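You operate a simulated robot arm through the tools that you are given. There is no shell and no other tool.

The job below is to be done with a simulated two-armed robot. You get a single attempt, and the scene is never put back.

## Task
Switch washer two off and tension its belt into the green.
Fine: read the belt gauge; loosen the red star knob first and tighten it again after.

It is judged by the outcome, as a careful person would: the job done as asked, and still so three seconds after it is handed in. It fails if anything else is knocked over, pushed out of place, dropped, spilled or broken.

## Robot
Two 7-joint arms with two-finger parallel grippers on one trunk that stands fixed in place. Base frame: the origin is at the foot of the trunk, x ahead of it, y to its left, z up. Units: m, degrees, N and s.
The left shoulder is at [0.07, 0.156, 0.955], the right one opposite. Payload 3.91 kg a hand.
The tool frame of a hand sits at the grasp point between the pads (the TCP): z along the fingers, y along the line on which they close. The tips reach 0.03 m beyond it. The gripper opens to 0.11 m. The fingers are 0.02 m wide and 0.01 m thick; the gripper's body (0.048 by 0.112 m) begins 0.055 m behind the TCP.
Orientation is told as [roll, pitch, yaw] about the base's x, y, z axes, in that order, counted from this pose: with the fingers straight down and closing along the base's y, the tool's x points along the base's -x, its y along +y and its z along -z.

## Interface
- The arms move only by the tool apply_moves. It takes "left_rows", "right_rows" or both (then of equal length, played together; a hand with none holds still); each is a list of rows, each a list of 3 entries, a list of its own where there are three numbers: the shift along the base's x, y, z in m, then the turn, a rotation vector about the base's x, y, z in rad, then the opening, from 0 (shut) to 1 (fully open). In form: [[[tx, ty, tz], [rx, ry, rz], jaw], ...]. A call has 1 to 20 rows; each row is the pose to reach, as a shift and turn from the pose commanded when the call began. A row lasts 0.2 s, in which the tool goes at most 0.05 m and 8.6 degrees; a call with a longer step from one row to the next is refused whole, and so is a gripper value outside its range. Where a pose cannot be reached the arm comes as near as it can. A force on the tool above 40 N (or 10 N above the force at the start of the call, whichever is more), or a blocked arm, ends the call early, and 0.2 s more pass. The fingers move at their own pace (about 0.108 m/s each) and stop on an object; they squeeze with about 34 N. The grip force told is the motor's: it shows also when the fingers shut on nothing. Time passes only in rows, and 0.2 s behind the last, so rows that repeat a pose let the fingers close. The reply holds the time, the measured pose of the TCP, the force on the tool along the base axes, the opening and the grip force, in the units named above and with some noise, with the torque about the TCP (base axes, N m) and any sound that the robot's microphone picked up.
- Cameras (640 x 400 px; columns grow to the right, rows downward): "scene" is now at [0.1322, -0.0216, 1.1727]; the picture's right is [-0.27, -0.96, 0.00], its down [-0.63, 0.18, -0.75] and it looks along [0.73, -0.20, -0.66] (base axes); focal length 298 px, centre (320, 200). "left" rides on the left gripper at [0.072, -0.017, -0.103] in its tool frame; the picture's right is [0.23, 0.97, 0.00], its down [-0.76, 0.18, -0.62] and it looks along [-0.61, 0.14, 0.78] (tool axes); focal length 222 px, centre (320, 200). "right" rides on the right gripper at [0.072, 0.017, -0.103] in its tool frame; the picture's right is [-0.23, 0.97, 0.00], its down [-0.76, -0.18, -0.62] and it looks along [-0.61, -0.14, 0.78] (tool axes); focal length 222 px, centre (320, 200). There is no depth. A picture from a camera that has moved, and an enlarged one, comes with that camera's place and axes in the base frame and with its lens.
- camera(camera): a new picture of that camera. The clock stands still meanwhile.
- move_column(by): slides the trunk up (or, below 0, down) by that many m; the arms and the scene camera ride with it, the base frame stays. It gives what a move gives, with no picture.
- aim_head(pan, tilt): turns the head with the scene camera to pan (to the left, within 86 degrees either way) and tilt (down, from -29 to 69), counted from straight ahead of the robot. It gives what a move gives.
- close_up(camera, box): a new picture of the part [left, top, right, bottom] of that camera's present view, enlarged. The clock stands still meanwhile.
- close_job(): hands the job in; it is judged then, once.

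Nothing tells you positions but the pictures and the camera data. Unless the task says otherwise, let go and move clear before handing in.

The tools are called after "Emit:" by a JSON object that holds its "method" and its "body". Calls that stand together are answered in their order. apply_moves: Moves the arms, as the interface text tells. Its arguments: {"type":"object","properties":{"left_rows":{"type":"array","items":{"type":"array"}},"right_rows":{"type":"array","items":{"type":"array"}}},"required":[]} The other tools are called the same way: move_column (by) slides the trunk up or down; aim_head (pan, tilt) turns the head that bears the scene camera; camera (camera) takes a picture; close_up (camera, box) takes an enlarged picture of a part of a camera's view; close_job () hands the job in.

At the start:

```text
time: 0.0
left_tool_pos: [0.7362, 0.2032, 0.8355]
left_tool_rot: [0.1, 0.0, 0.1]
left_contact_force: [-0.1, 1.2, 0.8]
left_moment: [-0.01, 0.0, 0.0]
left_opening: 0.1096
left_finger_force: 0.0
right_tool_pos: [0.5075, -0.3876, 0.8225]
right_tool_rot: [0.1, 0.1, 0.0]
right_contact_force: [-0.5, -0.6, -0.4]
right_moment: [0.03, 0.0, 0.02]
right_opening: 0.1099
right_finger_force: 0.1
trunk travel left (down, up): [-0.4, 0.54]
head pan, tilt: [-15.7, 41.1]
```

scene: 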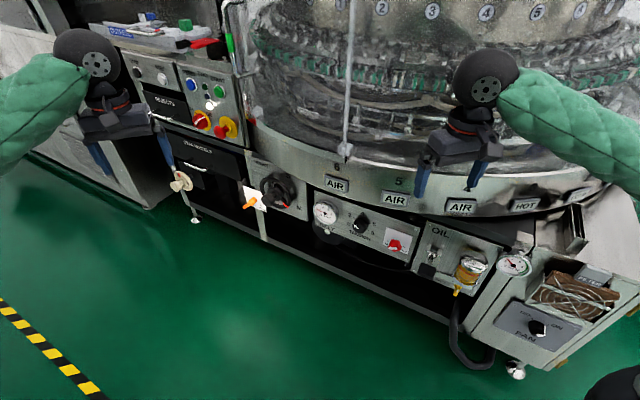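
right: 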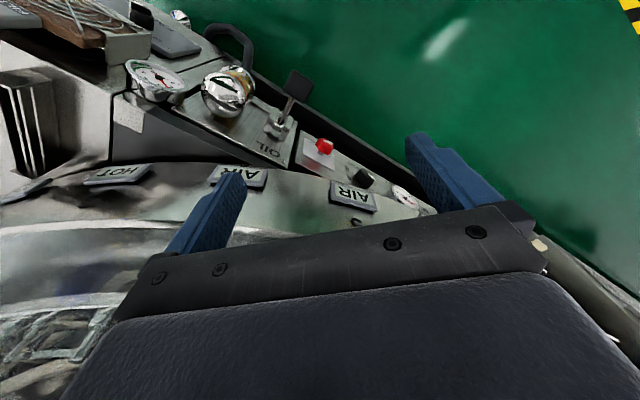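
left: 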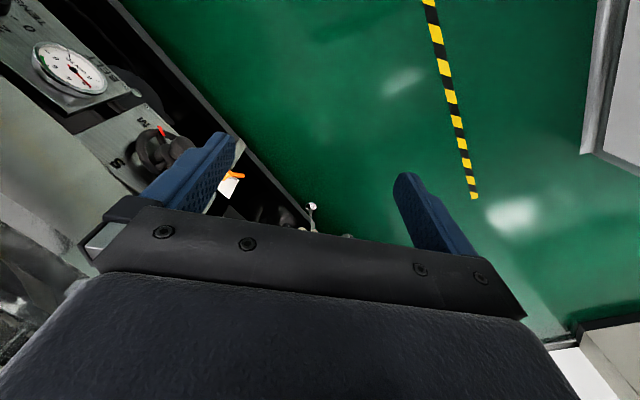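

I see a machine with several front panels: a selector panel on the left, a rotary knob, a tension panel with a gauge and a red knob, an oil panel and a fan panel. I'll take enlarged views to read the labels before moving anything.

Emit:
{"method": "close_up", "body": {"camera": "scene", "box": [230, 150, 430, 275]}}

Emit:
{"method": "close_up", "body": {"camera": "scene", "box": [120, 40, 280, 140]}}

Emit:
{"method": "close_up", "body": {"camera": "scene", "box": [300, 180, 460, 280]}}

Emit:
{"method": "close_up", "body": {"camera": "scene", "box": [400, 210, 640, 360]}}

Emit:
{"method": "close_up", "body": {"camera": "left", "box": [0, 0, 320, 200]}}

Emit:
{"method": "close_up", "body": {"camera": "right", "box": [120, 40, 440, 240]}}

```text
3.20 times, centred on (330, 212) of scene
camera zoom: at [0.1322, -0.0216, 1.1727], right [-0.27, -0.96, 0.0], down [-0.63, 0.18, -0.75], along [0.73, -0.2, -0.66], focal length 952 px, centre (288, 160)
```

zoom: 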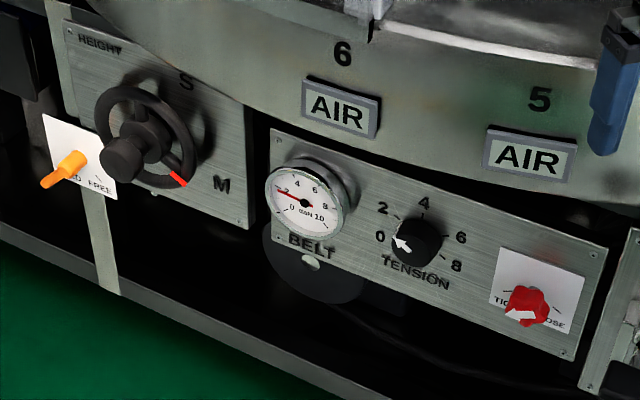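

```text
4.00 times, centred on (200, 90) of scene
camera zoom: at [0.1322, -0.0216, 1.1727], right [-0.27, -0.96, 0.0], down [-0.63, 0.18, -0.75], along [0.73, -0.2, -0.66], focal length 1190 px, centre (800, 640)
```

zoom: 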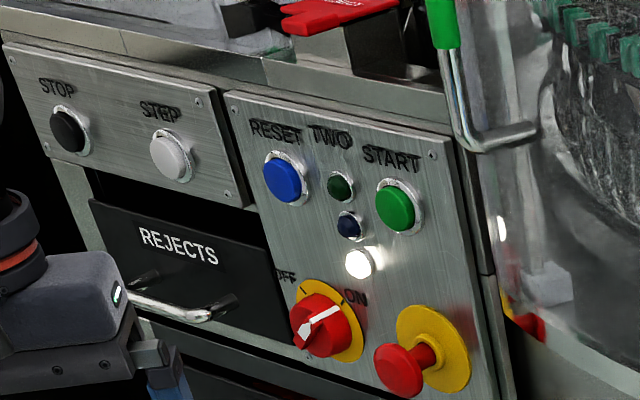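

```text
4.00 times, centred on (380, 230) of scene
camera zoom: at [0.1322, -0.0216, 1.1727], right [-0.27, -0.96, 0.0], down [-0.63, 0.18, -0.75], along [0.73, -0.2, -0.66], focal length 1190 px, centre (80, 80)
```

zoom: 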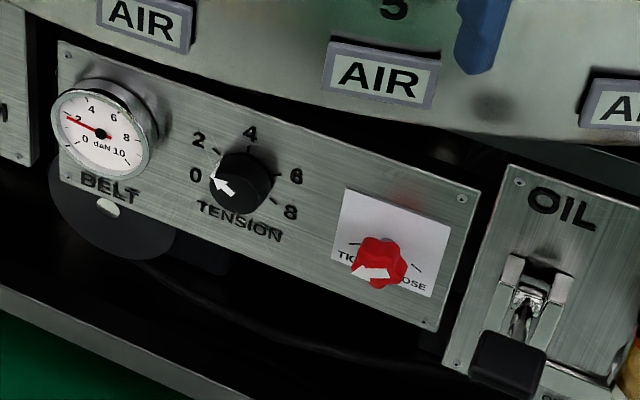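

```text
2.67 times, centred on (520, 285) of scene
camera zoom: at [0.1322, -0.0216, 1.1727], right [-0.27, -0.96, 0.0], down [-0.63, 0.18, -0.75], along [0.73, -0.2, -0.66], focal length 794 px, centre (-213, -27)
```

zoom: 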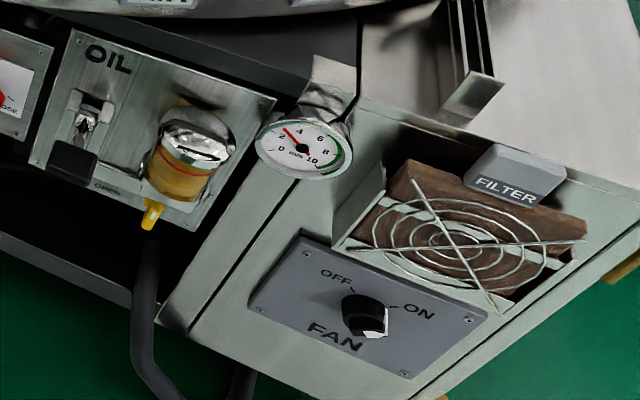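

```text
2.00 times, centred on (160, 100) of left
camera zoom: at [0.6639, 0.1856, 0.9381], right [-0.23, 0.97, 0.0], down [0.76, 0.18, 0.62], along [0.61, 0.14, -0.78], focal length 444 px, centre (640, 400)
```

zoom: 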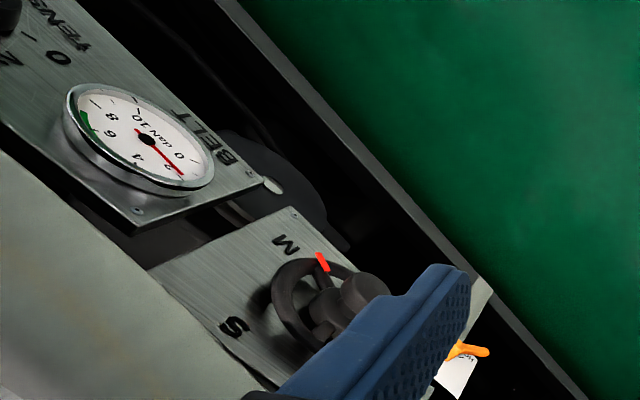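

```text
2.00 times, centred on (280, 140) of right
camera zoom: at [0.4366, -0.3712, 0.9255], right [0.23, 0.97, 0.0], down [0.76, -0.18, 0.62], along [0.61, -0.14, -0.78], focal length 444 px, centre (400, 320)
```

zoom: 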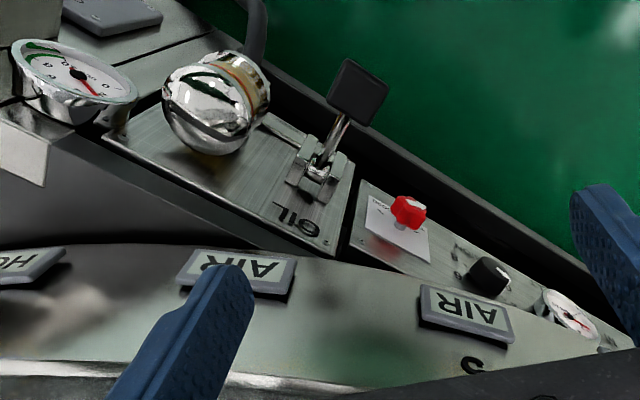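

The panel with the red OFF/ON rotary is labelled TWO, and the BELT gauge, TENSION knob and red TIGHT/LOOSE star knob sit on the centre panel. I'll turn the head to look at the whole machine, so I don't confuse it with another washer's panel.

Emit:
{"method": "aim_head", "body": {"pan": 20, "tilt": 35}}

Emit:
{"method": "camera", "body": {"camera": "scene"}}

```text
time: 1.0
left_tool_pos: [0.7354, 0.204, 0.8358]
left_tool_rot: [0.0, 0.0, 0.0]
left_contact_force: [-0.1, -1.2, -0.7]
left_moment: [0.05, 0.0, -0.02]
left_opening: 0.11
left_finger_force: 0.0
right_tool_pos: [0.5085, -0.3873, 0.8209]
right_tool_rot: [0.1, 0.0, 0.1]
right_contact_force: [-0.3, 0.6, 0.6]
right_moment: [0.0, -0.01, -0.01]
right_opening: 0.1101
right_finger_force: 0.0
trunk travel left (down, up): [-0.4, 0.54]
head pan, tilt: [20.0, 35.0]
```

```text
taken
camera scene: at [0.1338, 0.0312, 1.1819], right [0.34, -0.94, 0.0], down [-0.54, -0.2, -0.82], along [0.77, 0.28, -0.57], focal length 298 px, centre (320, 200)
```

scene: 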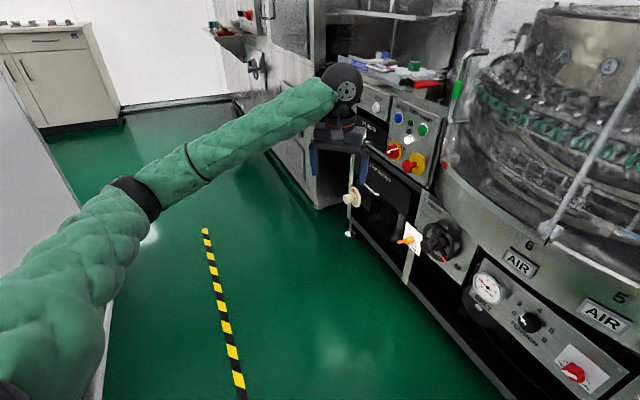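

The left side of the room shows no second washer panel so far. I'll check the right side and the upper part next.

Emit:
{"method": "close_up", "body": {"camera": "scene", "box": [360, 70, 520, 170]}}

Emit:
{"method": "close_up", "body": {"camera": "scene", "box": [180, 0, 380, 125]}}

Emit:
{"method": "close_up", "body": {"camera": "scene", "box": [440, 250, 640, 400]}}

Emit:
{"method": "aim_head", "body": {"pan": -35, "tilt": 30}}

Emit:
{"method": "camera", "body": {"camera": "scene"}}

```text
4.00 times, centred on (440, 120) of scene
camera zoom: at [0.1338, 0.0312, 1.1819], right [0.34, -0.94, 0.0], down [-0.54, -0.2, -0.82], along [0.77, 0.28, -0.57], focal length 1190 px, centre (-160, 520)
```

zoom: 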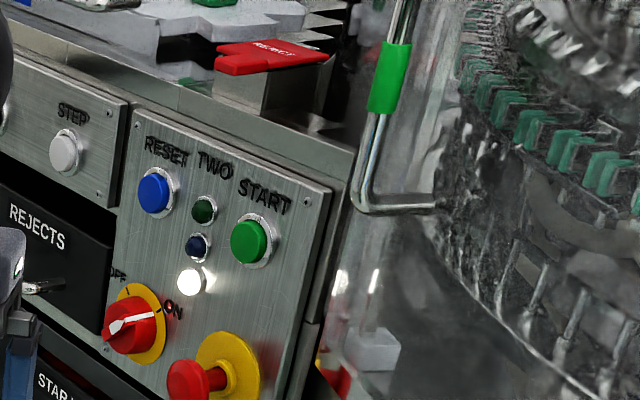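

```text
3.20 times, centred on (280, 62) of scene
camera zoom: at [0.1338, 0.0312, 1.1819], right [0.34, -0.94, 0.0], down [-0.54, -0.2, -0.82], along [0.77, 0.28, -0.57], focal length 952 px, centre (448, 640)
```

zoom: 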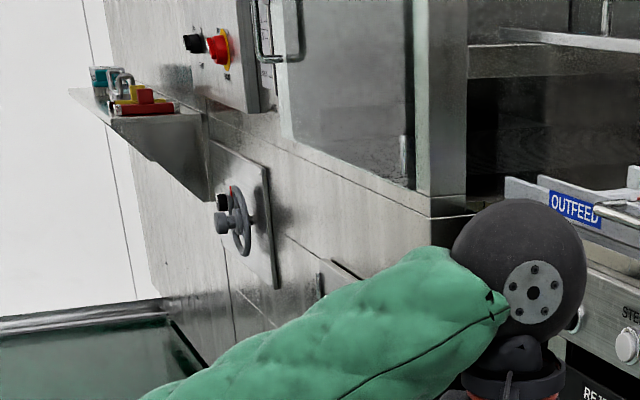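

```text
2.67 times, centred on (540, 325) of scene
camera zoom: at [0.1338, 0.0312, 1.1819], right [0.34, -0.94, 0.0], down [-0.54, -0.2, -0.82], along [0.77, 0.28, -0.57], focal length 794 px, centre (-267, -133)
```

zoom: 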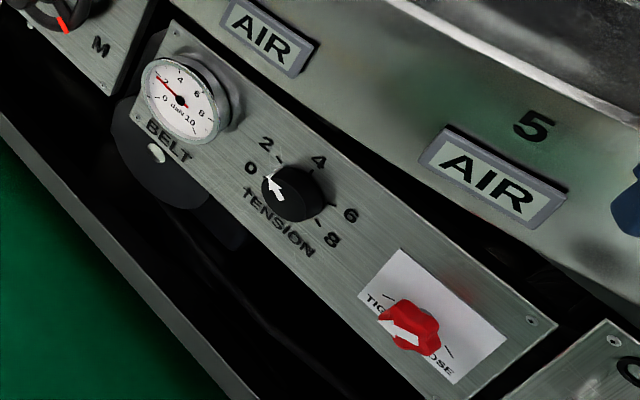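

```text
time: 2.3
left_tool_pos: [0.7366, 0.2027, 0.8354]
left_tool_rot: [-0.1, 0.0, 0.0]
left_contact_force: [0.4, 0.3, -0.9]
left_moment: [0.0, -0.01, -0.01]
left_opening: 0.1101
left_finger_force: 0.1
right_tool_pos: [0.5092, -0.3889, 0.8234]
right_tool_rot: [0.0, 0.0, 0.0]
right_contact_force: [-0.6, 0.0, 0.8]
right_moment: [0.0, 0.01, 0.01]
right_opening: 0.11
right_finger_force: 0.0
trunk travel left (down, up): [-0.4, 0.54]
head pan, tilt: [-35.0, 30.0]
```

```text
taken
camera scene: at [0.1252, -0.0507, 1.1897], right [-0.57, -0.82, 0.0], down [-0.41, 0.29, -0.87], along [0.71, -0.5, -0.5], focal length 298 px, centre (320, 200)
```

scene: 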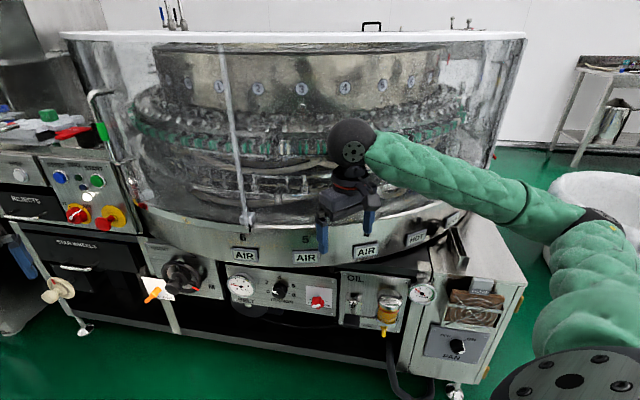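

This is one washer with the "TWO" control panel, and its red OFF/ON rotary is the switch to turn. I'll zoom further on the switch, the gauge and the star knob for precise readings and positions.

Emit:
{"method": "close_up", "body": {"camera": "scene", "box": [40, 160, 140, 240]}}

Emit:
{"method": "close_up", "body": {"camera": "scene", "box": [215, 260, 345, 330]}}

Emit:
{"method": "close_up", "body": {"camera": "scene", "box": [220, 265, 290, 309]}}

Emit:
{"method": "close_up", "body": {"camera": "scene", "box": [290, 280, 350, 318]}}

Emit:
{"method": "close_up", "body": {"camera": "scene", "box": [60, 195, 130, 240]}}

```text
5.00 times, centred on (90, 200) of scene
camera zoom: at [0.1252, -0.0507, 1.1897], right [-0.57, -0.82, 0.0], down [-0.41, 0.29, -0.87], along [0.71, -0.5, -0.5], focal length 1488 px, centre (1470, 200)
```

zoom: 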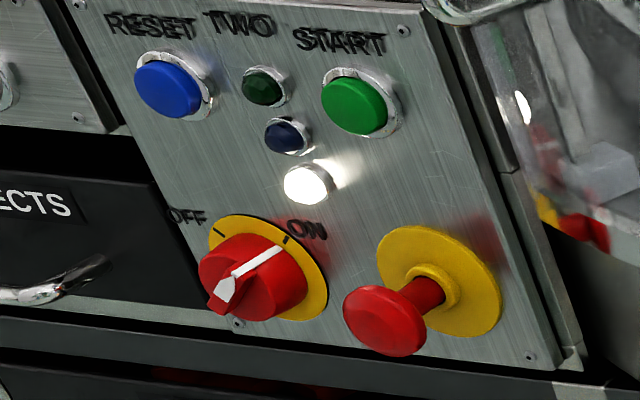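

```text
4.92 times, centred on (280, 295) of scene
camera zoom: at [0.1252, -0.0507, 1.1897], right [-0.57, -0.82, 0.0], down [-0.41, 0.29, -0.87], along [0.71, -0.5, -0.5], focal length 1465 px, centre (517, -268)
```

zoom: 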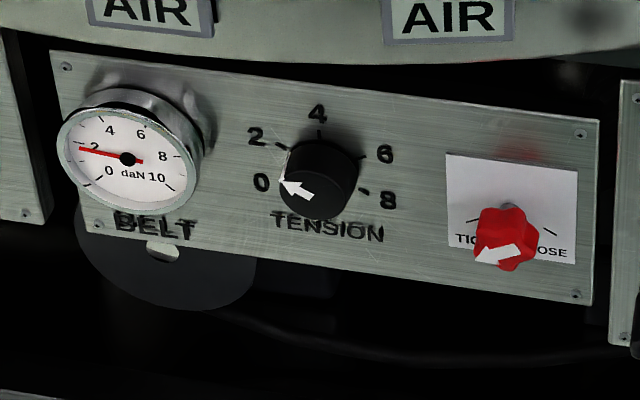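

```text
9.09 times, centred on (255, 287) of scene
camera zoom: at [0.1252, -0.0507, 1.1897], right [-0.57, -0.82, 0.0], down [-0.41, 0.29, -0.87], along [0.71, -0.5, -0.5], focal length 2705 px, centre (911, -591)
```

zoom: 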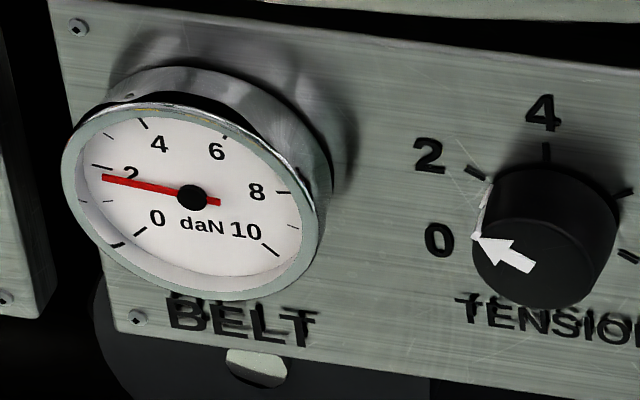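

```text
10.53 times, centred on (320, 299) of scene
camera zoom: at [0.1252, -0.0507, 1.1897], right [-0.57, -0.82, 0.0], down [-0.41, 0.29, -0.87], along [0.71, -0.5, -0.5], focal length 3133 px, centre (320, -842)
```

zoom: 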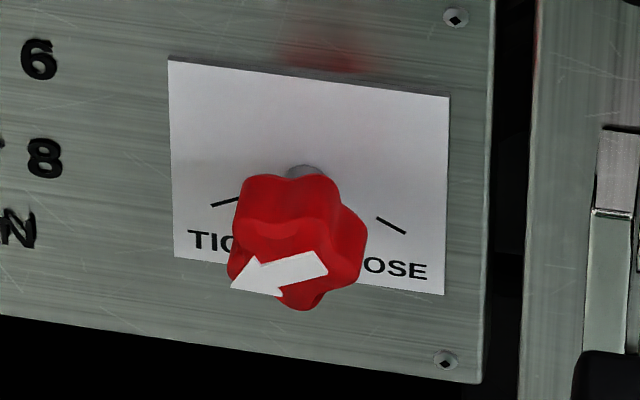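

```text
8.89 times, centred on (95, 218) of scene
camera zoom: at [0.1252, -0.0507, 1.1897], right [-0.57, -0.82, 0.0], down [-0.41, 0.29, -0.87], along [0.71, -0.5, -0.5], focal length 2645 px, centre (2320, 44)
```

zoom: 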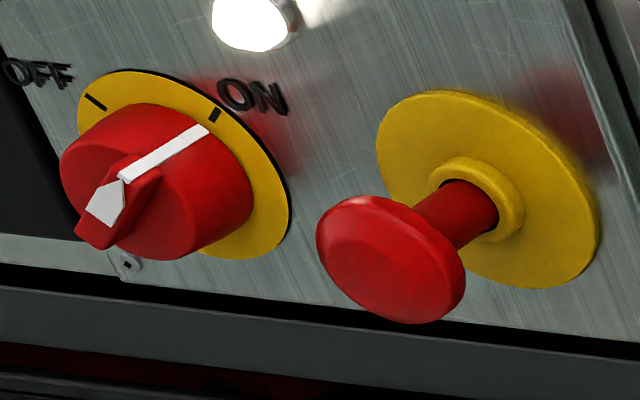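

The switch arrow is at ON, the star knob is at TIGHT, the tension knob is at 0, and the belt gauge reads about 1.8. Triangulating puts the switch near (1.08, 0.11, 0.74), the star knob near (0.66, -0.41, 0.45) and the tension knob near (0.75, -0.33, 0.46), with the panels facing the robot at about -40° yaw. Next I'll pull the right hand back and turn the left hand horizontal to face the panel.

Emit:
{"method": "apply_moves", "body": {"left_rows": [[[0, 0, 0], [-0.046, -0.125, -0.046], 0.6], [[0, 0, 0], [-0.092, -0.25, -0.092], 0.6], [[0, 0, 0], [-0.138, -0.375, -0.138], 0.6], [[0, 0, 0], [-0.184, -0.5, -0.184], 0.6], [[0, 0, 0], [-0.23, -0.625, -0.23], 0.6], [[0, 0, 0], [-0.277, -0.75, -0.277], 0.6], [[0, 0, 0], [-0.323, -0.875, -0.323], 0.6], [[0, 0, 0], [-0.369, -1.0, -0.369], 0.6], [[0, 0, 0], [-0.415, -1.125, -0.415], 0.6], [[0, 0, 0], [-0.461, -1.25, -0.461], 0.6], [[0, 0, 0], [-0.507, -1.375, -0.507], 0.6], [[0, 0, 0], [-0.553, -1.499, -0.553], 0.6]], "right_rows": [[[-0.03, 0, 0], [0, 0, 0], 0.6], [[-0.06, 0, 0], [0, 0, 0], 0.6], [[-0.09, 0, 0], [0, 0, 0], 0.6], [[-0.1, 0, 0], [0, 0, 0], 0.6], [[-0.1, 0, 0], [0, 0, 0], 0.6], [[-0.1, 0, 0], [0, 0, 0], 0.6], [[-0.1, 0, 0], [0, 0, 0], 0.6], [[-0.1, 0, 0], [0, 0, 0], 0.6], [[-0.1, 0, 0], [0, 0, 0], 0.6], [[-0.1, 0, 0], [0, 0, 0], 0.6], [[-0.1, 0, 0], [0, 0, 0], 0.6], [[-0.1, 0, 0], [0, 0, 0], 0.6]]}}

Emit:
{"method": "camera", "body": {"camera": "left"}}

Emit:
{"method": "aim_head", "body": {"pan": 0, "tilt": 30}}

Emit:
{"method": "camera", "body": {"camera": "scene"}}

```text
time: 4.9
left_tool_pos: [0.7379, 0.2029, 0.8347]
left_tool_rot: [-177.4, -89.9, 136.9]
left_contact_force: [-1.1, -0.4, -0.1]
left_moment: [-0.01, 0.0, 0.01]
left_opening: 0.0659
left_finger_force: 0.2
right_tool_pos: [0.4303, -0.3952, 0.8249]
right_tool_rot: [-0.1, 0.1, 0.1]
right_contact_force: [-0.1, 0.2, -0.7]
right_moment: [0.0, -0.03, 0.02]
right_opening: 0.066
right_finger_force: 0.1
right hand out of reach, approached as far as the arm can: row 3, 4, 5, 6, 7, 8, 9, 10, 11, 12
trunk travel left (down, up): [-0.4, 0.54]
head pan, tilt: [-35.0, 30.0]
```

```text
taken
camera left: at [0.6467, 0.2567, 0.7621], right [0.63, 0.74, -0.23], down [-0.36, 0.54, 0.76], along [0.69, -0.4, 0.61], focal length 222 px, centre (320, 200)
```

left: 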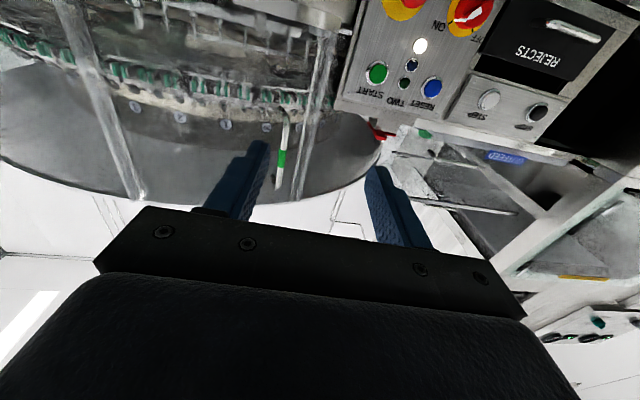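

```text
time: 5.9
left_tool_pos: [0.737, 0.2026, 0.8347]
left_tool_rot: [-39.5, -89.9, -0.9]
left_contact_force: [0.1, -0.2, 0.2]
left_moment: [-0.03, -0.02, -0.01]
left_opening: 0.066
left_finger_force: 0.0
right_tool_pos: [0.4296, -0.3954, 0.8252]
right_tool_rot: [-0.1, 0.0, 0.2]
right_contact_force: [0.8, 0.2, -0.3]
right_moment: [-0.02, 0.0, -0.02]
right_opening: 0.0662
right_finger_force: 0.0
trunk travel left (down, up): [-0.4, 0.54]
head pan, tilt: [0.0, 30.0]
```

```text
taken
camera scene: at [0.1414, 0.0011, 1.1897], right [0.0, -1.0, 0.0], down [-0.5, 0.0, -0.87], along [0.87, 0.0, -0.5], focal length 298 px, centre (320, 200)
```

scene: 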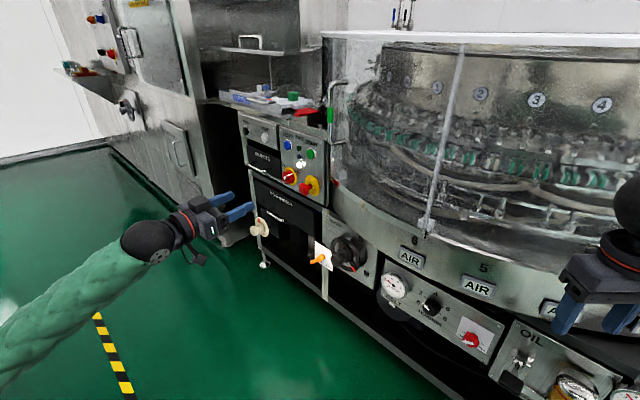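

The left hand is now horizontal and its camera sees the TWO panel upside down. Combining that view with the scene camera puts the switch nearer (1.15, 0.125, 0.70). I'll lower the trunk 0.2 m so the shoulders are closer to working height, then look again.

Emit:
{"method": "move_column", "body": {"by": -0.2}}

Emit:
{"method": "aim_head", "body": {"pan": -10, "tilt": 20}}

Emit:
{"method": "camera", "body": {"camera": "scene"}}

Emit:
{"method": "camera", "body": {"camera": "left"}}

```text
time: 8.0
left_tool_pos: [0.7363, 0.2023, 0.6341]
left_tool_rot: [-66.5, -90.0, 26.0]
left_contact_force: [0.4, -0.7, -0.1]
left_moment: [0.01, -0.02, -0.01]
left_opening: 0.0662
left_finger_force: 0.1
right_tool_pos: [0.4315, -0.3958, 0.6252]
right_tool_rot: [0.0, 0.0, 0.1]
right_contact_force: [-0.1, -0.2, -0.3]
right_moment: [0.01, -0.01, 0.02]
right_opening: 0.0661
right_finger_force: 0.1
trunk travel left (down, up): [-0.2, 0.74]
head pan, tilt: [0.0, 30.0]
```

```text
time: 8.8
left_tool_pos: [0.7368, 0.2028, 0.6356]
left_tool_rot: [-60.2, -90.1, 19.7]
left_contact_force: [-0.6, -0.1, -0.3]
left_moment: [-0.03, 0.02, 0.0]
left_opening: 0.0659
left_finger_force: 0.0
right_tool_pos: [0.4295, -0.3941, 0.6251]
right_tool_rot: [-0.1, 0.1, 0.1]
right_contact_force: [-0.1, -0.9, 0.1]
right_moment: [0.0, -0.04, 0.02]
right_opening: 0.0662
right_finger_force: 0.0
trunk travel left (down, up): [-0.2, 0.74]
head pan, tilt: [-10.0, 20.0]
```

```text
taken
camera scene: at [0.1426, -0.0149, 1.0057], right [-0.17, -0.98, 0.0], down [-0.34, 0.06, -0.94], along [0.93, -0.16, -0.34], focal length 298 px, centre (320, 200)
```

scene: 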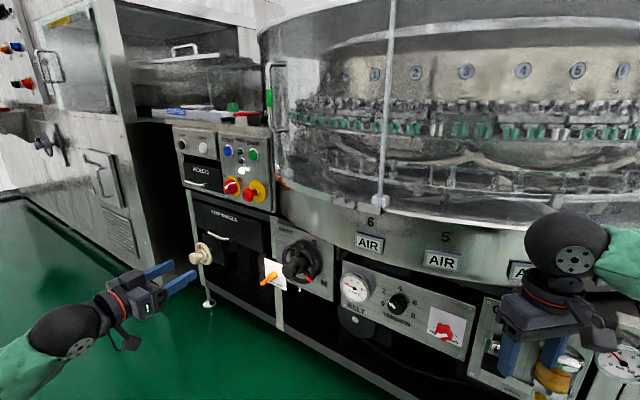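

```text
taken
camera left: at [0.6465, 0.2569, 0.5622], right [0.63, 0.74, -0.23], down [-0.36, 0.54, 0.76], along [0.69, -0.4, 0.61], focal length 222 px, centre (320, 200)
```

left: 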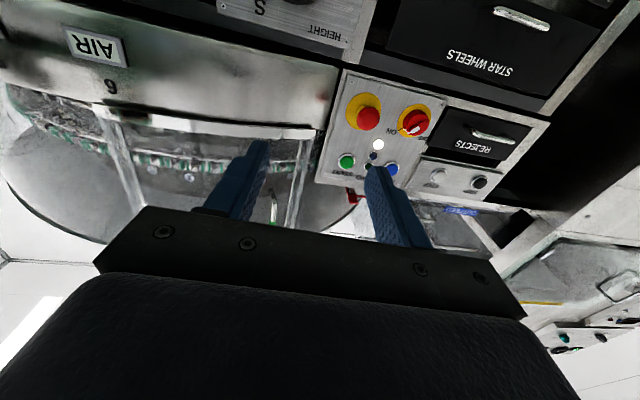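

The whole front is now visible from both cameras. I'll zoom on the TWO panel from each to triangulate the switch.

Emit:
{"method": "close_up", "body": {"camera": "left", "box": [320, 60, 480, 160]}}

Emit:
{"method": "close_up", "body": {"camera": "scene", "box": [170, 120, 290, 220]}}

Emit:
{"method": "close_up", "body": {"camera": "scene", "box": [330, 250, 490, 360]}}

```text
4.00 times, centred on (400, 110) of left
camera zoom: at [0.6465, 0.2569, 0.5622], right [0.63, 0.74, -0.23], down [-0.36, 0.54, 0.76], along [0.69, -0.4, 0.61], focal length 888 px, centre (0, 560)
```

zoom: 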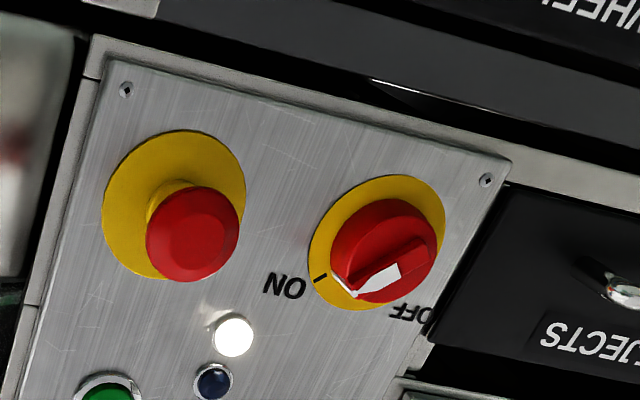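

```text
4.00 times, centred on (230, 170) of scene
camera zoom: at [0.1426, -0.0149, 1.0057], right [-0.17, -0.98, 0.0], down [-0.34, 0.06, -0.94], along [0.93, -0.16, -0.34], focal length 1190 px, centre (680, 320)
```

zoom: 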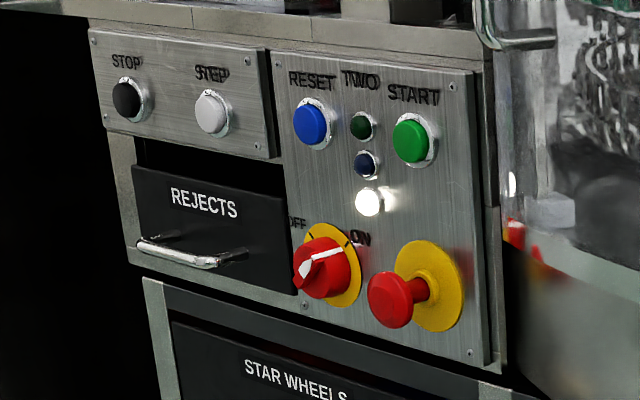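

```text
3.64 times, centred on (410, 305) of scene
camera zoom: at [0.1426, -0.0149, 1.0057], right [-0.17, -0.98, 0.0], down [-0.34, 0.06, -0.94], along [0.93, -0.16, -0.34], focal length 1082 px, centre (-7, -182)
```

zoom: 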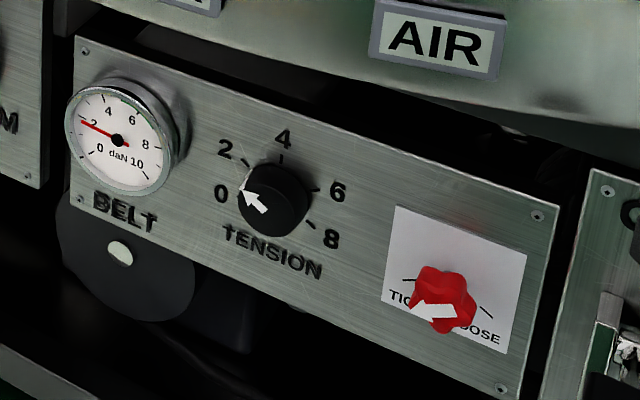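

From the panel screws, the TWO panel plane faces about -44.5° yaw and the switch face is near (1.185, 0.125, 0.685). That may be close to the arm's reach limit. I'll bring the left hand to a standoff in front of the switch and check.

Emit:
{"method": "apply_moves", "body": {"left_rows": [[[0.042, 0.004, 0.006], [0, 0, -0.01], 0.6], [[0.084, 0.008, 0.012], [0, 0, -0.02], 0.6], [[0.126, 0.012, 0.018], [0, 0, -0.03], 0.6], [[0.168, 0.016, 0.024], [0, 0, -0.04], 0.6], [[0.21, 0.02, 0.03], [0, 0, -0.05], 0.6], [[0.252, 0.024, 0.036], [0, 0, -0.06], 0.6], [[0.294, 0.028, 0.042], [0, 0, -0.07], 0.6], [[0.33, 0.03, 0.048], [0, 0, -0.07], 0.6]]}}

Emit:
{"method": "camera", "body": {"camera": "left"}}

Emit:
{"method": "camera", "body": {"camera": "scene"}}

```text
time: 10.6
left_tool_pos: [1.0675, 0.2344, 0.6822]
left_tool_rot: [-31.1, -90.0, -13.4]
left_contact_force: [-0.3, 0.6, -1.1]
left_moment: [-0.01, -0.03, -0.03]
left_opening: 0.066
left_finger_force: 0.1
right_tool_pos: [0.43, -0.3951, 0.6253]
right_tool_rot: [0.1, 0.2, 0.1]
right_contact_force: [-0.1, -0.9, -0.6]
right_moment: [0.03, 0.03, 0.03]
right_opening: 0.066
right_finger_force: 0.1
trunk travel left (down, up): [-0.2, 0.74]
head pan, tilt: [-10.0, 20.0]
```

```text
taken
camera left: at [0.9812, 0.2948, 0.6103], right [0.68, 0.7, -0.23], down [-0.32, 0.56, 0.76], along [0.66, -0.45, 0.61], focal length 222 px, centre (320, 200)
```

left: 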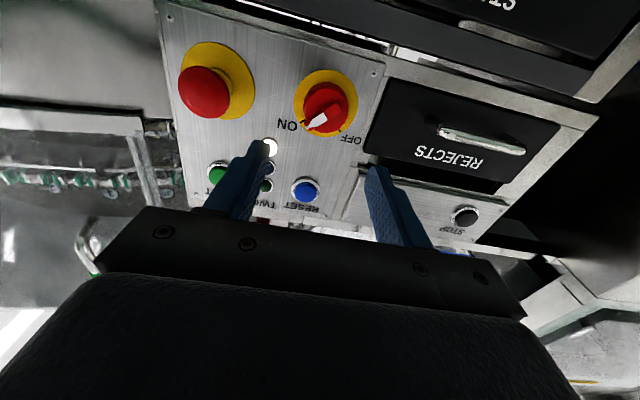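

```text
taken
camera scene: at [0.1426, -0.0148, 1.0056], right [-0.17, -0.99, 0.0], down [-0.34, 0.06, -0.94], along [0.93, -0.16, -0.34], focal length 298 px, centre (320, 200)
```

scene: 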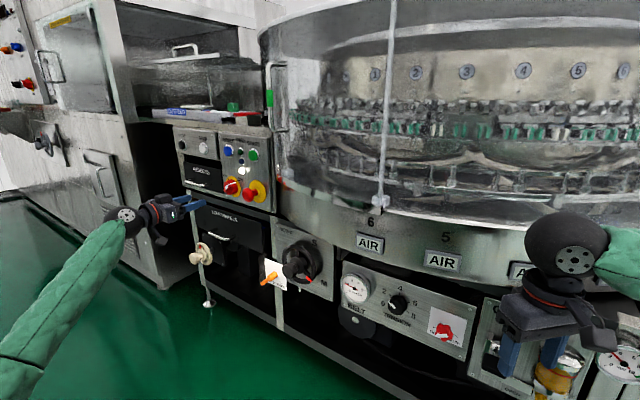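

The standoff was reached without trouble, and I can see the switch, E-stop and labels clearly. I'll zoom in to refine the switch position and check its handle orientation.

Emit:
{"method": "close_up", "body": {"camera": "left", "box": [160, 20, 400, 170]}}

Emit:
{"method": "close_up", "body": {"camera": "left", "box": [270, 50, 390, 150]}}

Emit:
{"method": "close_up", "body": {"camera": "scene", "box": [190, 140, 290, 220]}}

```text
2.67 times, centred on (280, 95) of left
camera zoom: at [0.9812, 0.2948, 0.6103], right [0.68, 0.7, -0.23], down [-0.32, 0.56, 0.76], along [0.66, -0.45, 0.61], focal length 592 px, centre (427, 480)
```

zoom: 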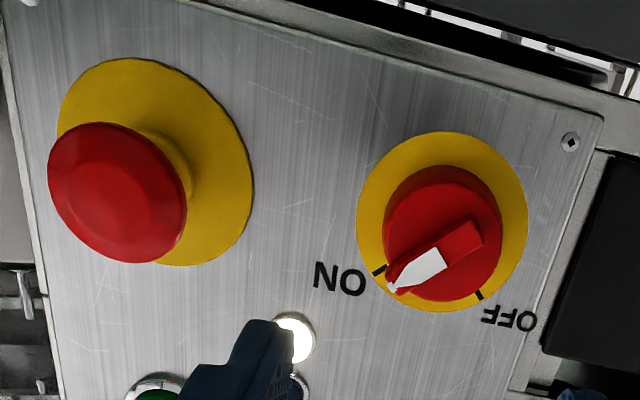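

```text
4.00 times, centred on (330, 100) of left
camera zoom: at [0.9812, 0.2948, 0.6103], right [0.68, 0.7, -0.23], down [-0.32, 0.56, 0.76], along [0.66, -0.45, 0.61], focal length 888 px, centre (280, 600)
```

zoom: 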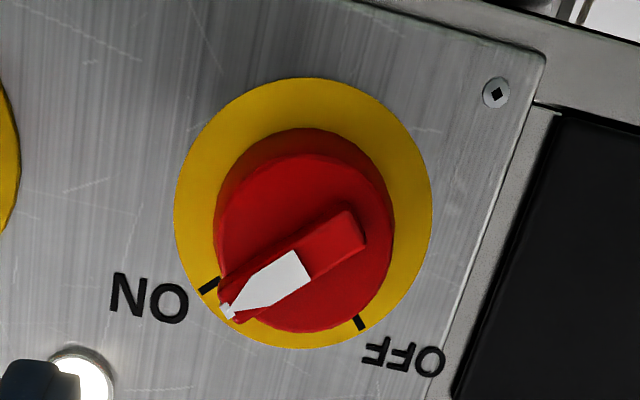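

```text
5.00 times, centred on (240, 180) of scene
camera zoom: at [0.1426, -0.0148, 1.0056], right [-0.17, -0.99, 0.0], down [-0.34, 0.06, -0.94], along [0.93, -0.16, -0.34], focal length 1488 px, centre (720, 300)
```

zoom: 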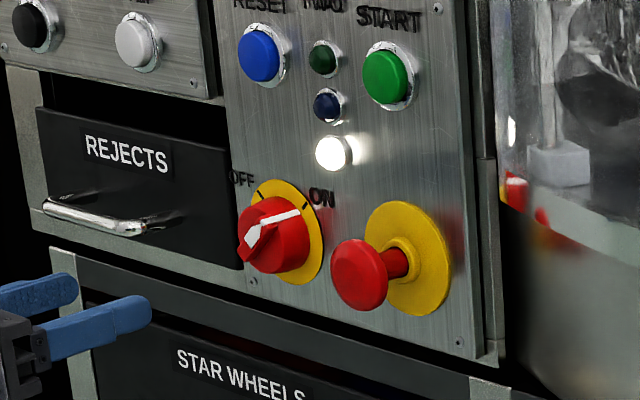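

From two hand views the TWO panel faces exactly -45°, the switch axis meets the panel at (1.198, 0.115, 0.683), and the ridge lies about 43° right of vertical, reaching about 4 cm off the panel. OFF is about 85–90° counter-clockwise, and the E-stop is 12 cm away, clear of the gripper. I'll roll the hand 45° so the jaws close across the ridge and move nearer.

Emit:
{"method": "apply_moves", "body": {"left_rows": [[[0, 0, 0], [0.0926, -0.0926, 0], 0.4], [[0, 0, 0], [0.1851, -0.1851, 0], 0.4], [[0, 0, 0], [0.2777, -0.2777, 0], 0.4], [[0, 0, 0], [0.3703, -0.3703, 0], 0.4], [[0, 0, 0], [0.4628, -0.4628, 0], 0.4], [[0, 0, 0], [0.5554, -0.5554, 0], 0.4], [[0.02, -0.016, 0], [0.5554, -0.5554, 0], 0.4], [[0.04, -0.031, 0], [0.5554, -0.5554, 0], 0.4], [[0.061, -0.047, 0], [0.5554, -0.5554, 0], 0.4]]}}

Emit:
{"method": "camera", "body": {"camera": "left"}}

Emit:
{"method": "close_up", "body": {"camera": "scene", "box": [130, 130, 290, 230]}}

```text
time: 12.6
left_tool_pos: [1.1264, 0.1865, 0.6827]
left_tool_rot: [90.5, -45.0, -134.9]
left_contact_force: [-0.6, 0.3, 0.2]
left_moment: [0.01, -0.01, -0.01]
left_opening: 0.0439
left_finger_force: 0.0
right_tool_pos: [0.4316, -0.3942, 0.6248]
right_tool_rot: [0.0, 0.2, 0.2]
right_contact_force: [-0.1, 0.6, 0.5]
right_moment: [0.0, 0.02, -0.01]
right_opening: 0.0662
right_finger_force: 0.2
trunk travel left (down, up): [-0.2, 0.74]
head pan, tilt: [-10.0, 20.0]
```

```text
taken
camera left: at [1.0809, 0.2862, 0.6182], right [0.59, 0.61, 0.53], down [-0.74, 0.15, 0.66], along [0.32, -0.78, 0.53], focal length 222 px, centre (320, 200)
```

left: 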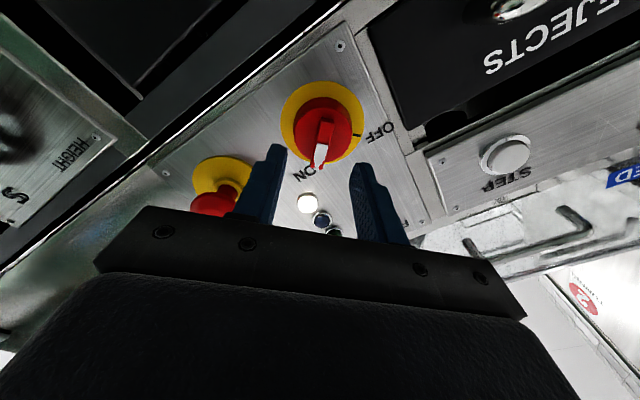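

```text
4.00 times, centred on (210, 180) of scene
camera zoom: at [0.1426, -0.0149, 1.0057], right [-0.17, -0.98, 0.0], down [-0.34, 0.06, -0.94], along [0.93, -0.16, -0.34], focal length 1190 px, centre (760, 280)
```

zoom: 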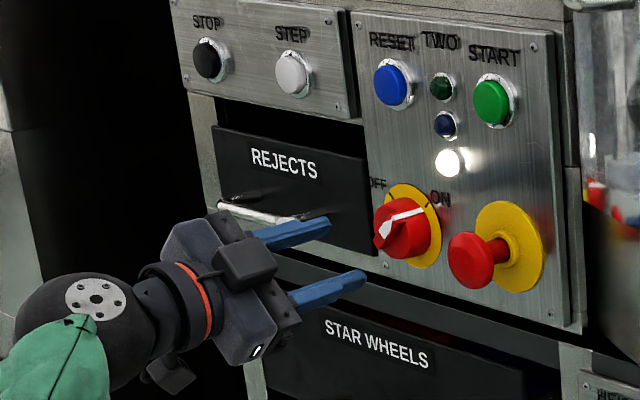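

The ridge now runs vertically in the hand view, centred between the fingers. I'll zoom once more to check the alignment before advancing.

Emit:
{"method": "close_up", "body": {"camera": "left", "box": [270, 75, 390, 175]}}

```text
4.00 times, centred on (330, 125) of left
camera zoom: at [1.0809, 0.2862, 0.6182], right [0.59, 0.61, 0.53], down [-0.74, 0.15, 0.66], along [0.32, -0.78, 0.53], focal length 888 px, centre (280, 500)
```

zoom: 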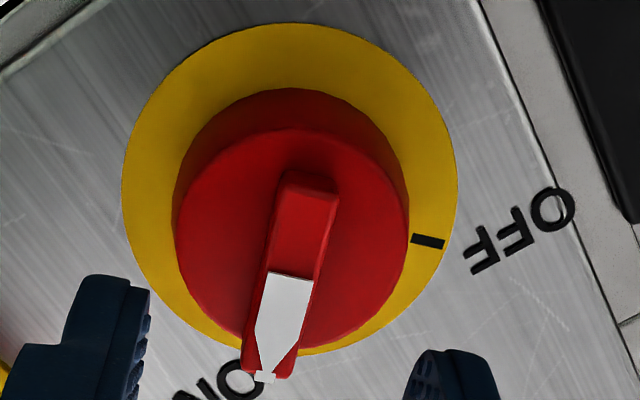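

The jaws line up with the ridge to within about 2 mm and 2°. I'll advance 41 mm so the fingertips straddle the ridge just short of the knob face, then close.

Emit:
{"method": "apply_moves", "body": {"left_rows": [[[0.0085, -0.0085, 0.0007], [0, 0, 0], 0.4], [[0.0165, -0.0165, 0.0007], [0, 0, 0], 0.4], [[0.0235, -0.0235, 0.0007], [0, 0, 0], 0.4], [[0.0295, -0.0285, 0.0007], [0, 0, 0], 0.4], [[0.0295, -0.0285, 0.0007], [0, 0, 0], 0.4], [[0.0295, -0.0285, 0.0007], [0, 0, 0], 0.0], [[0.0295, -0.0285, 0.0007], [0, 0, 0], 0.0], [[0.0295, -0.0285, 0.0007], [0, 0, 0], 0.0]]}}

Emit:
{"method": "close_up", "body": {"camera": "left", "box": [220, 75, 420, 225]}}

Emit:
{"method": "close_up", "body": {"camera": "scene", "box": [170, 140, 290, 220]}}

```text
time: 14.4
left_tool_pos: [1.1574, 0.159, 0.685]
left_tool_rot: [90.6, -45.0, -134.8]
left_contact_force: [27.8, 6.4, 14.7]
left_moment: [0.04, 0.08, 1.21]
left_opening: 0.0117
left_finger_force: 44.9
right_tool_pos: [0.4304, -0.3942, 0.6254]
right_tool_rot: [0.0, 0.1, 0.2]
right_contact_force: [-0.7, 0.5, -0.1]
right_moment: [-0.01, 0.0, -0.05]
right_opening: 0.0659
right_finger_force: 0.1
trunk travel left (down, up): [-0.2, 0.74]
head pan, tilt: [-10.0, 20.0]
```

```text
2.67 times, centred on (320, 150) of left
camera zoom: at [1.1114, 0.2587, 0.6204], right [0.59, 0.61, 0.53], down [-0.74, 0.15, 0.66], along [0.32, -0.78, 0.54], focal length 592 px, centre (320, 333)
```

zoom: 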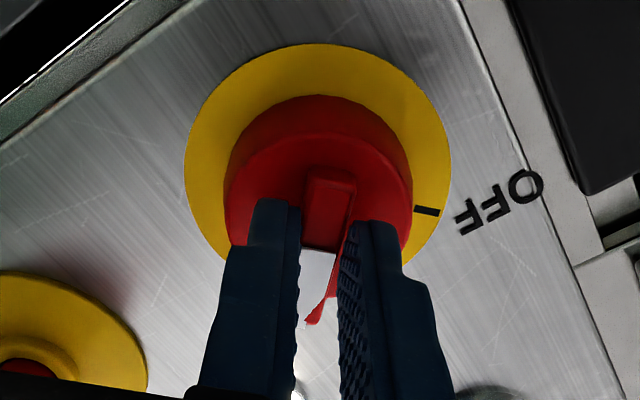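

```text
5.00 times, centred on (230, 180) of scene
camera zoom: at [0.1429, -0.0149, 1.0059], right [-0.17, -0.98, 0.0], down [-0.34, 0.06, -0.94], along [0.93, -0.16, -0.34], focal length 1488 px, centre (770, 300)
```

zoom: 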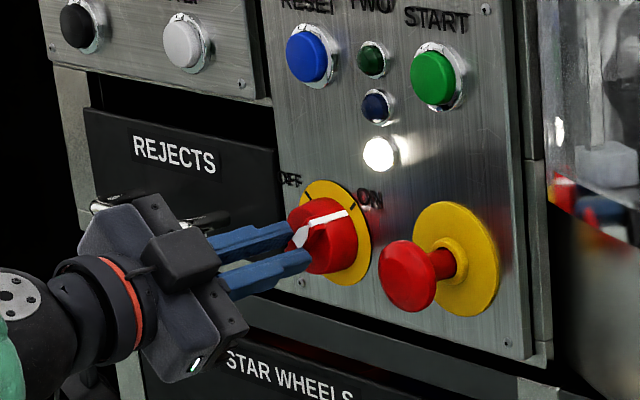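

The fingers hold the ridge (opening 11.7 mm), but a side force of about 27 N shows the hand is 1–2 mm off the knob axis. I'll shift slightly to relieve it before turning.

Emit:
{"method": "apply_moves", "body": {"left_rows": [[[0.0005, 0.0005, 0.0007], [0, 0, 0], 0.0], [[0.001, 0.001, 0.0014], [0, 0, 0], 0.0], [[0.001, 0.001, 0.0014], [0, 0, 0], 0.0]]}}

```text
time: 15.2
left_tool_pos: [1.1575, 0.1595, 0.6856]
left_tool_rot: [90.4, -45.0, -135.0]
left_contact_force: [5.5, 7.3, 10.2]
left_moment: [-0.26, -0.25, 0.0]
left_opening: 0.012
left_finger_force: 45.7
right_tool_pos: [0.4301, -0.395, 0.6252]
right_tool_rot: [0.0, 0.1, 0.2]
right_contact_force: [-0.2, 0.0, -0.2]
right_moment: [-0.02, 0.03, -0.01]
right_opening: 0.0659
right_finger_force: 0.0
trunk travel left (down, up): [-0.2, 0.74]
head pan, tilt: [-10.0, 20.0]
```

The side force is down to about 13 N. Now I'll turn counter-clockwise in a first stage of about 32° and watch the forces.

Emit:
{"method": "apply_moves", "body": {"left_rows": [[[0.0003, 0.0003, 0.0004], [-0.07, 0.07, 0], 0.0], [[0.0003, 0.0003, 0.0004], [-0.14, 0.14, 0], 0.0], [[0.0003, 0.0003, 0.0004], [-0.21, 0.21, 0], 0.0], [[0.0003, 0.0003, 0.0004], [-0.28, 0.28, 0], 0.0], [[0.0003, 0.0003, 0.0004], [-0.34, 0.34, 0], 0.0], [[0.0003, 0.0003, 0.0004], [-0.4, 0.4, 0], 0.0]]}}

Emit:
{"method": "close_up", "body": {"camera": "left", "box": [220, 75, 420, 225]}}

```text
time: 16.4
left_tool_pos: [1.1574, 0.1584, 0.6847]
left_tool_rot: [90.4, -72.2, -134.9]
left_contact_force: [-27.7, 5.5, -2.3]
left_moment: [0.18, 0.13, -0.5]
left_opening: 0.0116
left_finger_force: 44.7
right_tool_pos: [0.4284, -0.3945, 0.6256]
right_tool_rot: [0.0, 0.0, 0.0]
right_contact_force: [-0.1, -0.8, 0.4]
right_moment: [0.03, 0.0, 0.02]
right_opening: 0.0659
right_finger_force: 0.0
trunk travel left (down, up): [-0.2, 0.74]
head pan, tilt: [-10.0, 20.0]
stopped in row 6 (left hand): the force on the tool passed its limit at 42 N (the readings are from after the stop); the commanded pose is now the measured one
```

```text
2.67 times, centred on (320, 150) of left
camera zoom: at [1.0878, 0.2351, 0.61], right [0.7, 0.71, 0.08], down [-0.49, 0.39, 0.78], along [0.52, -0.58, 0.62], focal length 592 px, centre (320, 333)
```

zoom: 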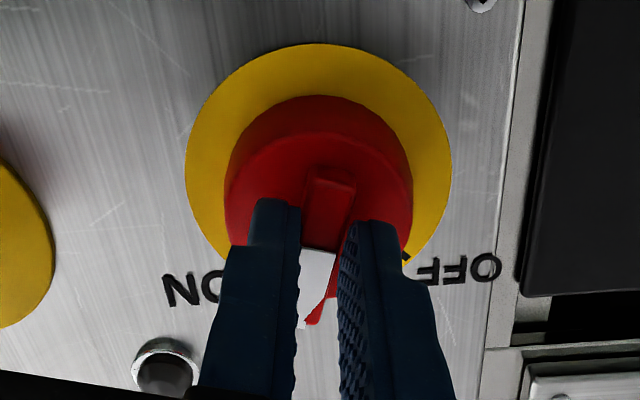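

The knob has turned about 27° and the white lamp next to it has gone dark. The call stopped on a side and axial load, so I'll ease the hand out and toward -u by about 1 mm, then carry on.

Emit:
{"method": "apply_moves", "body": {"left_rows": [[[-0.0009, 0, 0], [0, 0, 0], 0.0], [[-0.0018, 0.0002, 0], [0, 0, 0], 0.0], [[-0.0018, 0.0002, 0], [0, 0, 0], 0.0]]}}

```text
time: 17.2
left_tool_pos: [1.1565, 0.1583, 0.6849]
left_tool_rot: [90.3, -72.2, -135.0]
left_contact_force: [14.0, 6.6, 7.5]
left_moment: [-0.63, -0.65, 0.22]
left_opening: 0.0119
left_finger_force: 44.7
right_tool_pos: [0.431, -0.3952, 0.6251]
right_tool_rot: [0.0, 0.1, 0.1]
right_contact_force: [1.0, 0.1, -0.5]
right_moment: [0.0, 0.02, -0.01]
right_opening: 0.0657
right_finger_force: 0.0
trunk travel left (down, up): [-0.2, 0.74]
head pan, tilt: [-10.0, 20.0]
```

The data fit a grip point 3.4 mm off the knob's true axis, so I'll make the hand follow a small arc around that axis. Next stage is about 30° more.

Emit:
{"method": "apply_moves", "body": {"left_rows": [[[0.0001, 0.0001, 0.0002], [-0.0926, 0.0926, 0], 0.0], [[-0.0003, -0.0003, 0.0001], [-0.1851, 0.1851, 0], 0.0], [[-0.0006, -0.0006, 0.0001], [-0.2777, 0.2777, 0], 0.0], [[-0.0009, -0.0009, 0.0002], [-0.3703, 0.3703, 0], 0.0]]}}

```text
time: 17.9
left_tool_pos: [1.1568, 0.159, 0.6849]
left_tool_rot: [-86.0, -89.5, 41.7]
left_contact_force: [16.7, -1.5, 3.8]
left_moment: [0.2, 0.23, 0.33]
left_opening: 0.0119
left_finger_force: 44.6
right_tool_pos: [0.4301, -0.3954, 0.6241]
right_tool_rot: [0.0, 0.1, 0.1]
right_contact_force: [0.3, 0.0, 0.0]
right_moment: [-0.04, 0.0, 0.0]
right_opening: 0.0658
right_finger_force: 0.0
trunk travel left (down, up): [-0.2, 0.74]
head pan, tilt: [-10.0, 20.0]
stopped in row 3 (left hand): the force on the tool passed its limit at 42 N (the readings are from after the stop); the commanded pose is now the measured one
```

About 44° turned so far. I'll go on in smaller steps, with a small relief offset built in.

Emit:
{"method": "apply_moves", "body": {"left_rows": [[[0.0006, -0.0001, 0.0001], [0, 0, 0], 0.0], [[0.0005, -0.0002, 0.0001], [-0.05, 0.05, 0], 0.0], [[0.0003, -0.0004, 0.0001], [-0.1, 0.1, 0], 0.0], [[0.0001, -0.0006, 0.0001], [-0.15, 0.15, 0], 0.0], [[-0.0001, -0.0008, 0.0001], [-0.2, 0.2, 0], 0.0]]}}

Emit:
{"method": "camera", "body": {"camera": "left"}}

```text
time: 19.1
left_tool_pos: [1.156, 0.1575, 0.686]
left_tool_rot: [-89.4, -73.2, 45.0]
left_contact_force: [20.1, -1.4, 3.7]
left_moment: [-0.58, -0.57, 0.59]
left_opening: 0.0119
left_finger_force: 45.1
right_tool_pos: [0.4307, -0.395, 0.6251]
right_tool_rot: [0.0, 0.0, 0.1]
right_contact_force: [0.0, 0.6, 0.1]
right_moment: [0.0, 0.0, 0.02]
right_opening: 0.0659
right_finger_force: 0.0
trunk travel left (down, up): [-0.2, 0.74]
head pan, tilt: [-10.0, 20.0]
```

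```text
taken
camera left: at [1.0565, 0.2037, 0.6203], right [0.61, 0.62, -0.5], down [-0.17, 0.71, 0.68], along [0.78, -0.33, 0.54], focal length 222 px, centre (320, 200)
```

left: 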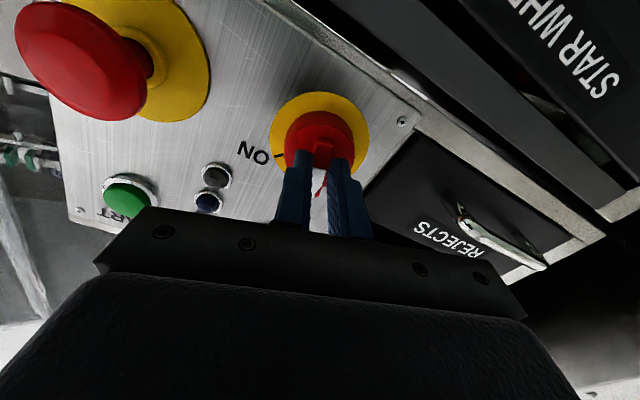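

Total turn is now about 62°, with moderate force. I'll continue roughly 25° more toward the OFF mark.

Emit:
{"method": "apply_moves", "body": {"left_rows": [[[0.0006, -0.0002, 0.0001], [0, 0, 0], 0.0], [[0.0005, -0.0003, 0.0002], [-0.05, 0.05, 0], 0.0], [[0.0003, -0.0005, 0.0003], [-0.1, 0.1, 0], 0.0], [[0.0002, -0.0006, 0.0004], [-0.15, 0.15, 0], 0.0], [[0.0, -0.0008, 0.0005], [-0.2, 0.2, 0], 0.0], [[-0.0001, -0.0009, 0.0006], [-0.25, 0.25, 0], 0.0], [[-0.0003, -0.0011, 0.0007], [-0.3, 0.3, 0], 0.0]]}}

Emit:
{"method": "close_up", "body": {"camera": "left", "box": [220, 75, 420, 225]}}

Emit:
{"method": "close_up", "body": {"camera": "scene", "box": [170, 140, 290, 220]}}

```text
time: 20.7
left_tool_pos: [1.1555, 0.1571, 0.6843]
left_tool_rot: [-89.4, -48.7, 45.1]
left_contact_force: [16.9, 7.5, 2.8]
left_moment: [-0.05, 0.08, 0.42]
left_opening: 0.0117
left_finger_force: 45.2
right_tool_pos: [0.4295, -0.3953, 0.6247]
right_tool_rot: [-0.1, 0.1, 0.1]
right_contact_force: [-0.1, 0.6, -1.2]
right_moment: [-0.02, -0.01, 0.03]
right_opening: 0.066
right_finger_force: 0.0
trunk travel left (down, up): [-0.2, 0.74]
head pan, tilt: [-10.0, 20.0]
```

```text
2.67 times, centred on (320, 150) of left
camera zoom: at [1.0398, 0.187, 0.6421], right [0.4, 0.42, -0.81], down [0.0, 0.89, 0.46], along [0.91, -0.19, 0.36], focal length 592 px, centre (320, 333)
```

zoom: 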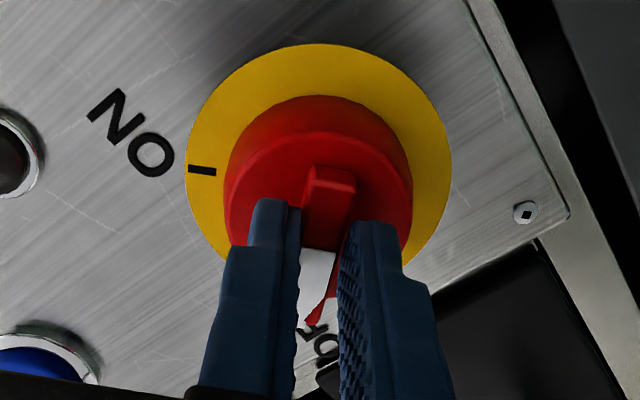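

```text
5.00 times, centred on (230, 180) of scene
camera zoom: at [0.1433, -0.0148, 1.0057], right [-0.17, -0.98, 0.0], down [-0.34, 0.06, -0.94], along [0.93, -0.16, -0.34], focal length 1488 px, centre (770, 300)
```

zoom: 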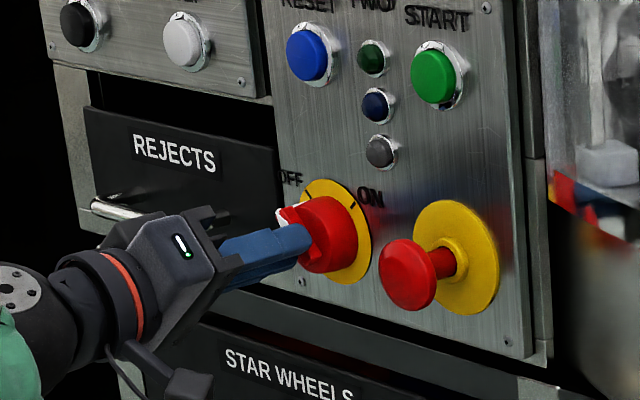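

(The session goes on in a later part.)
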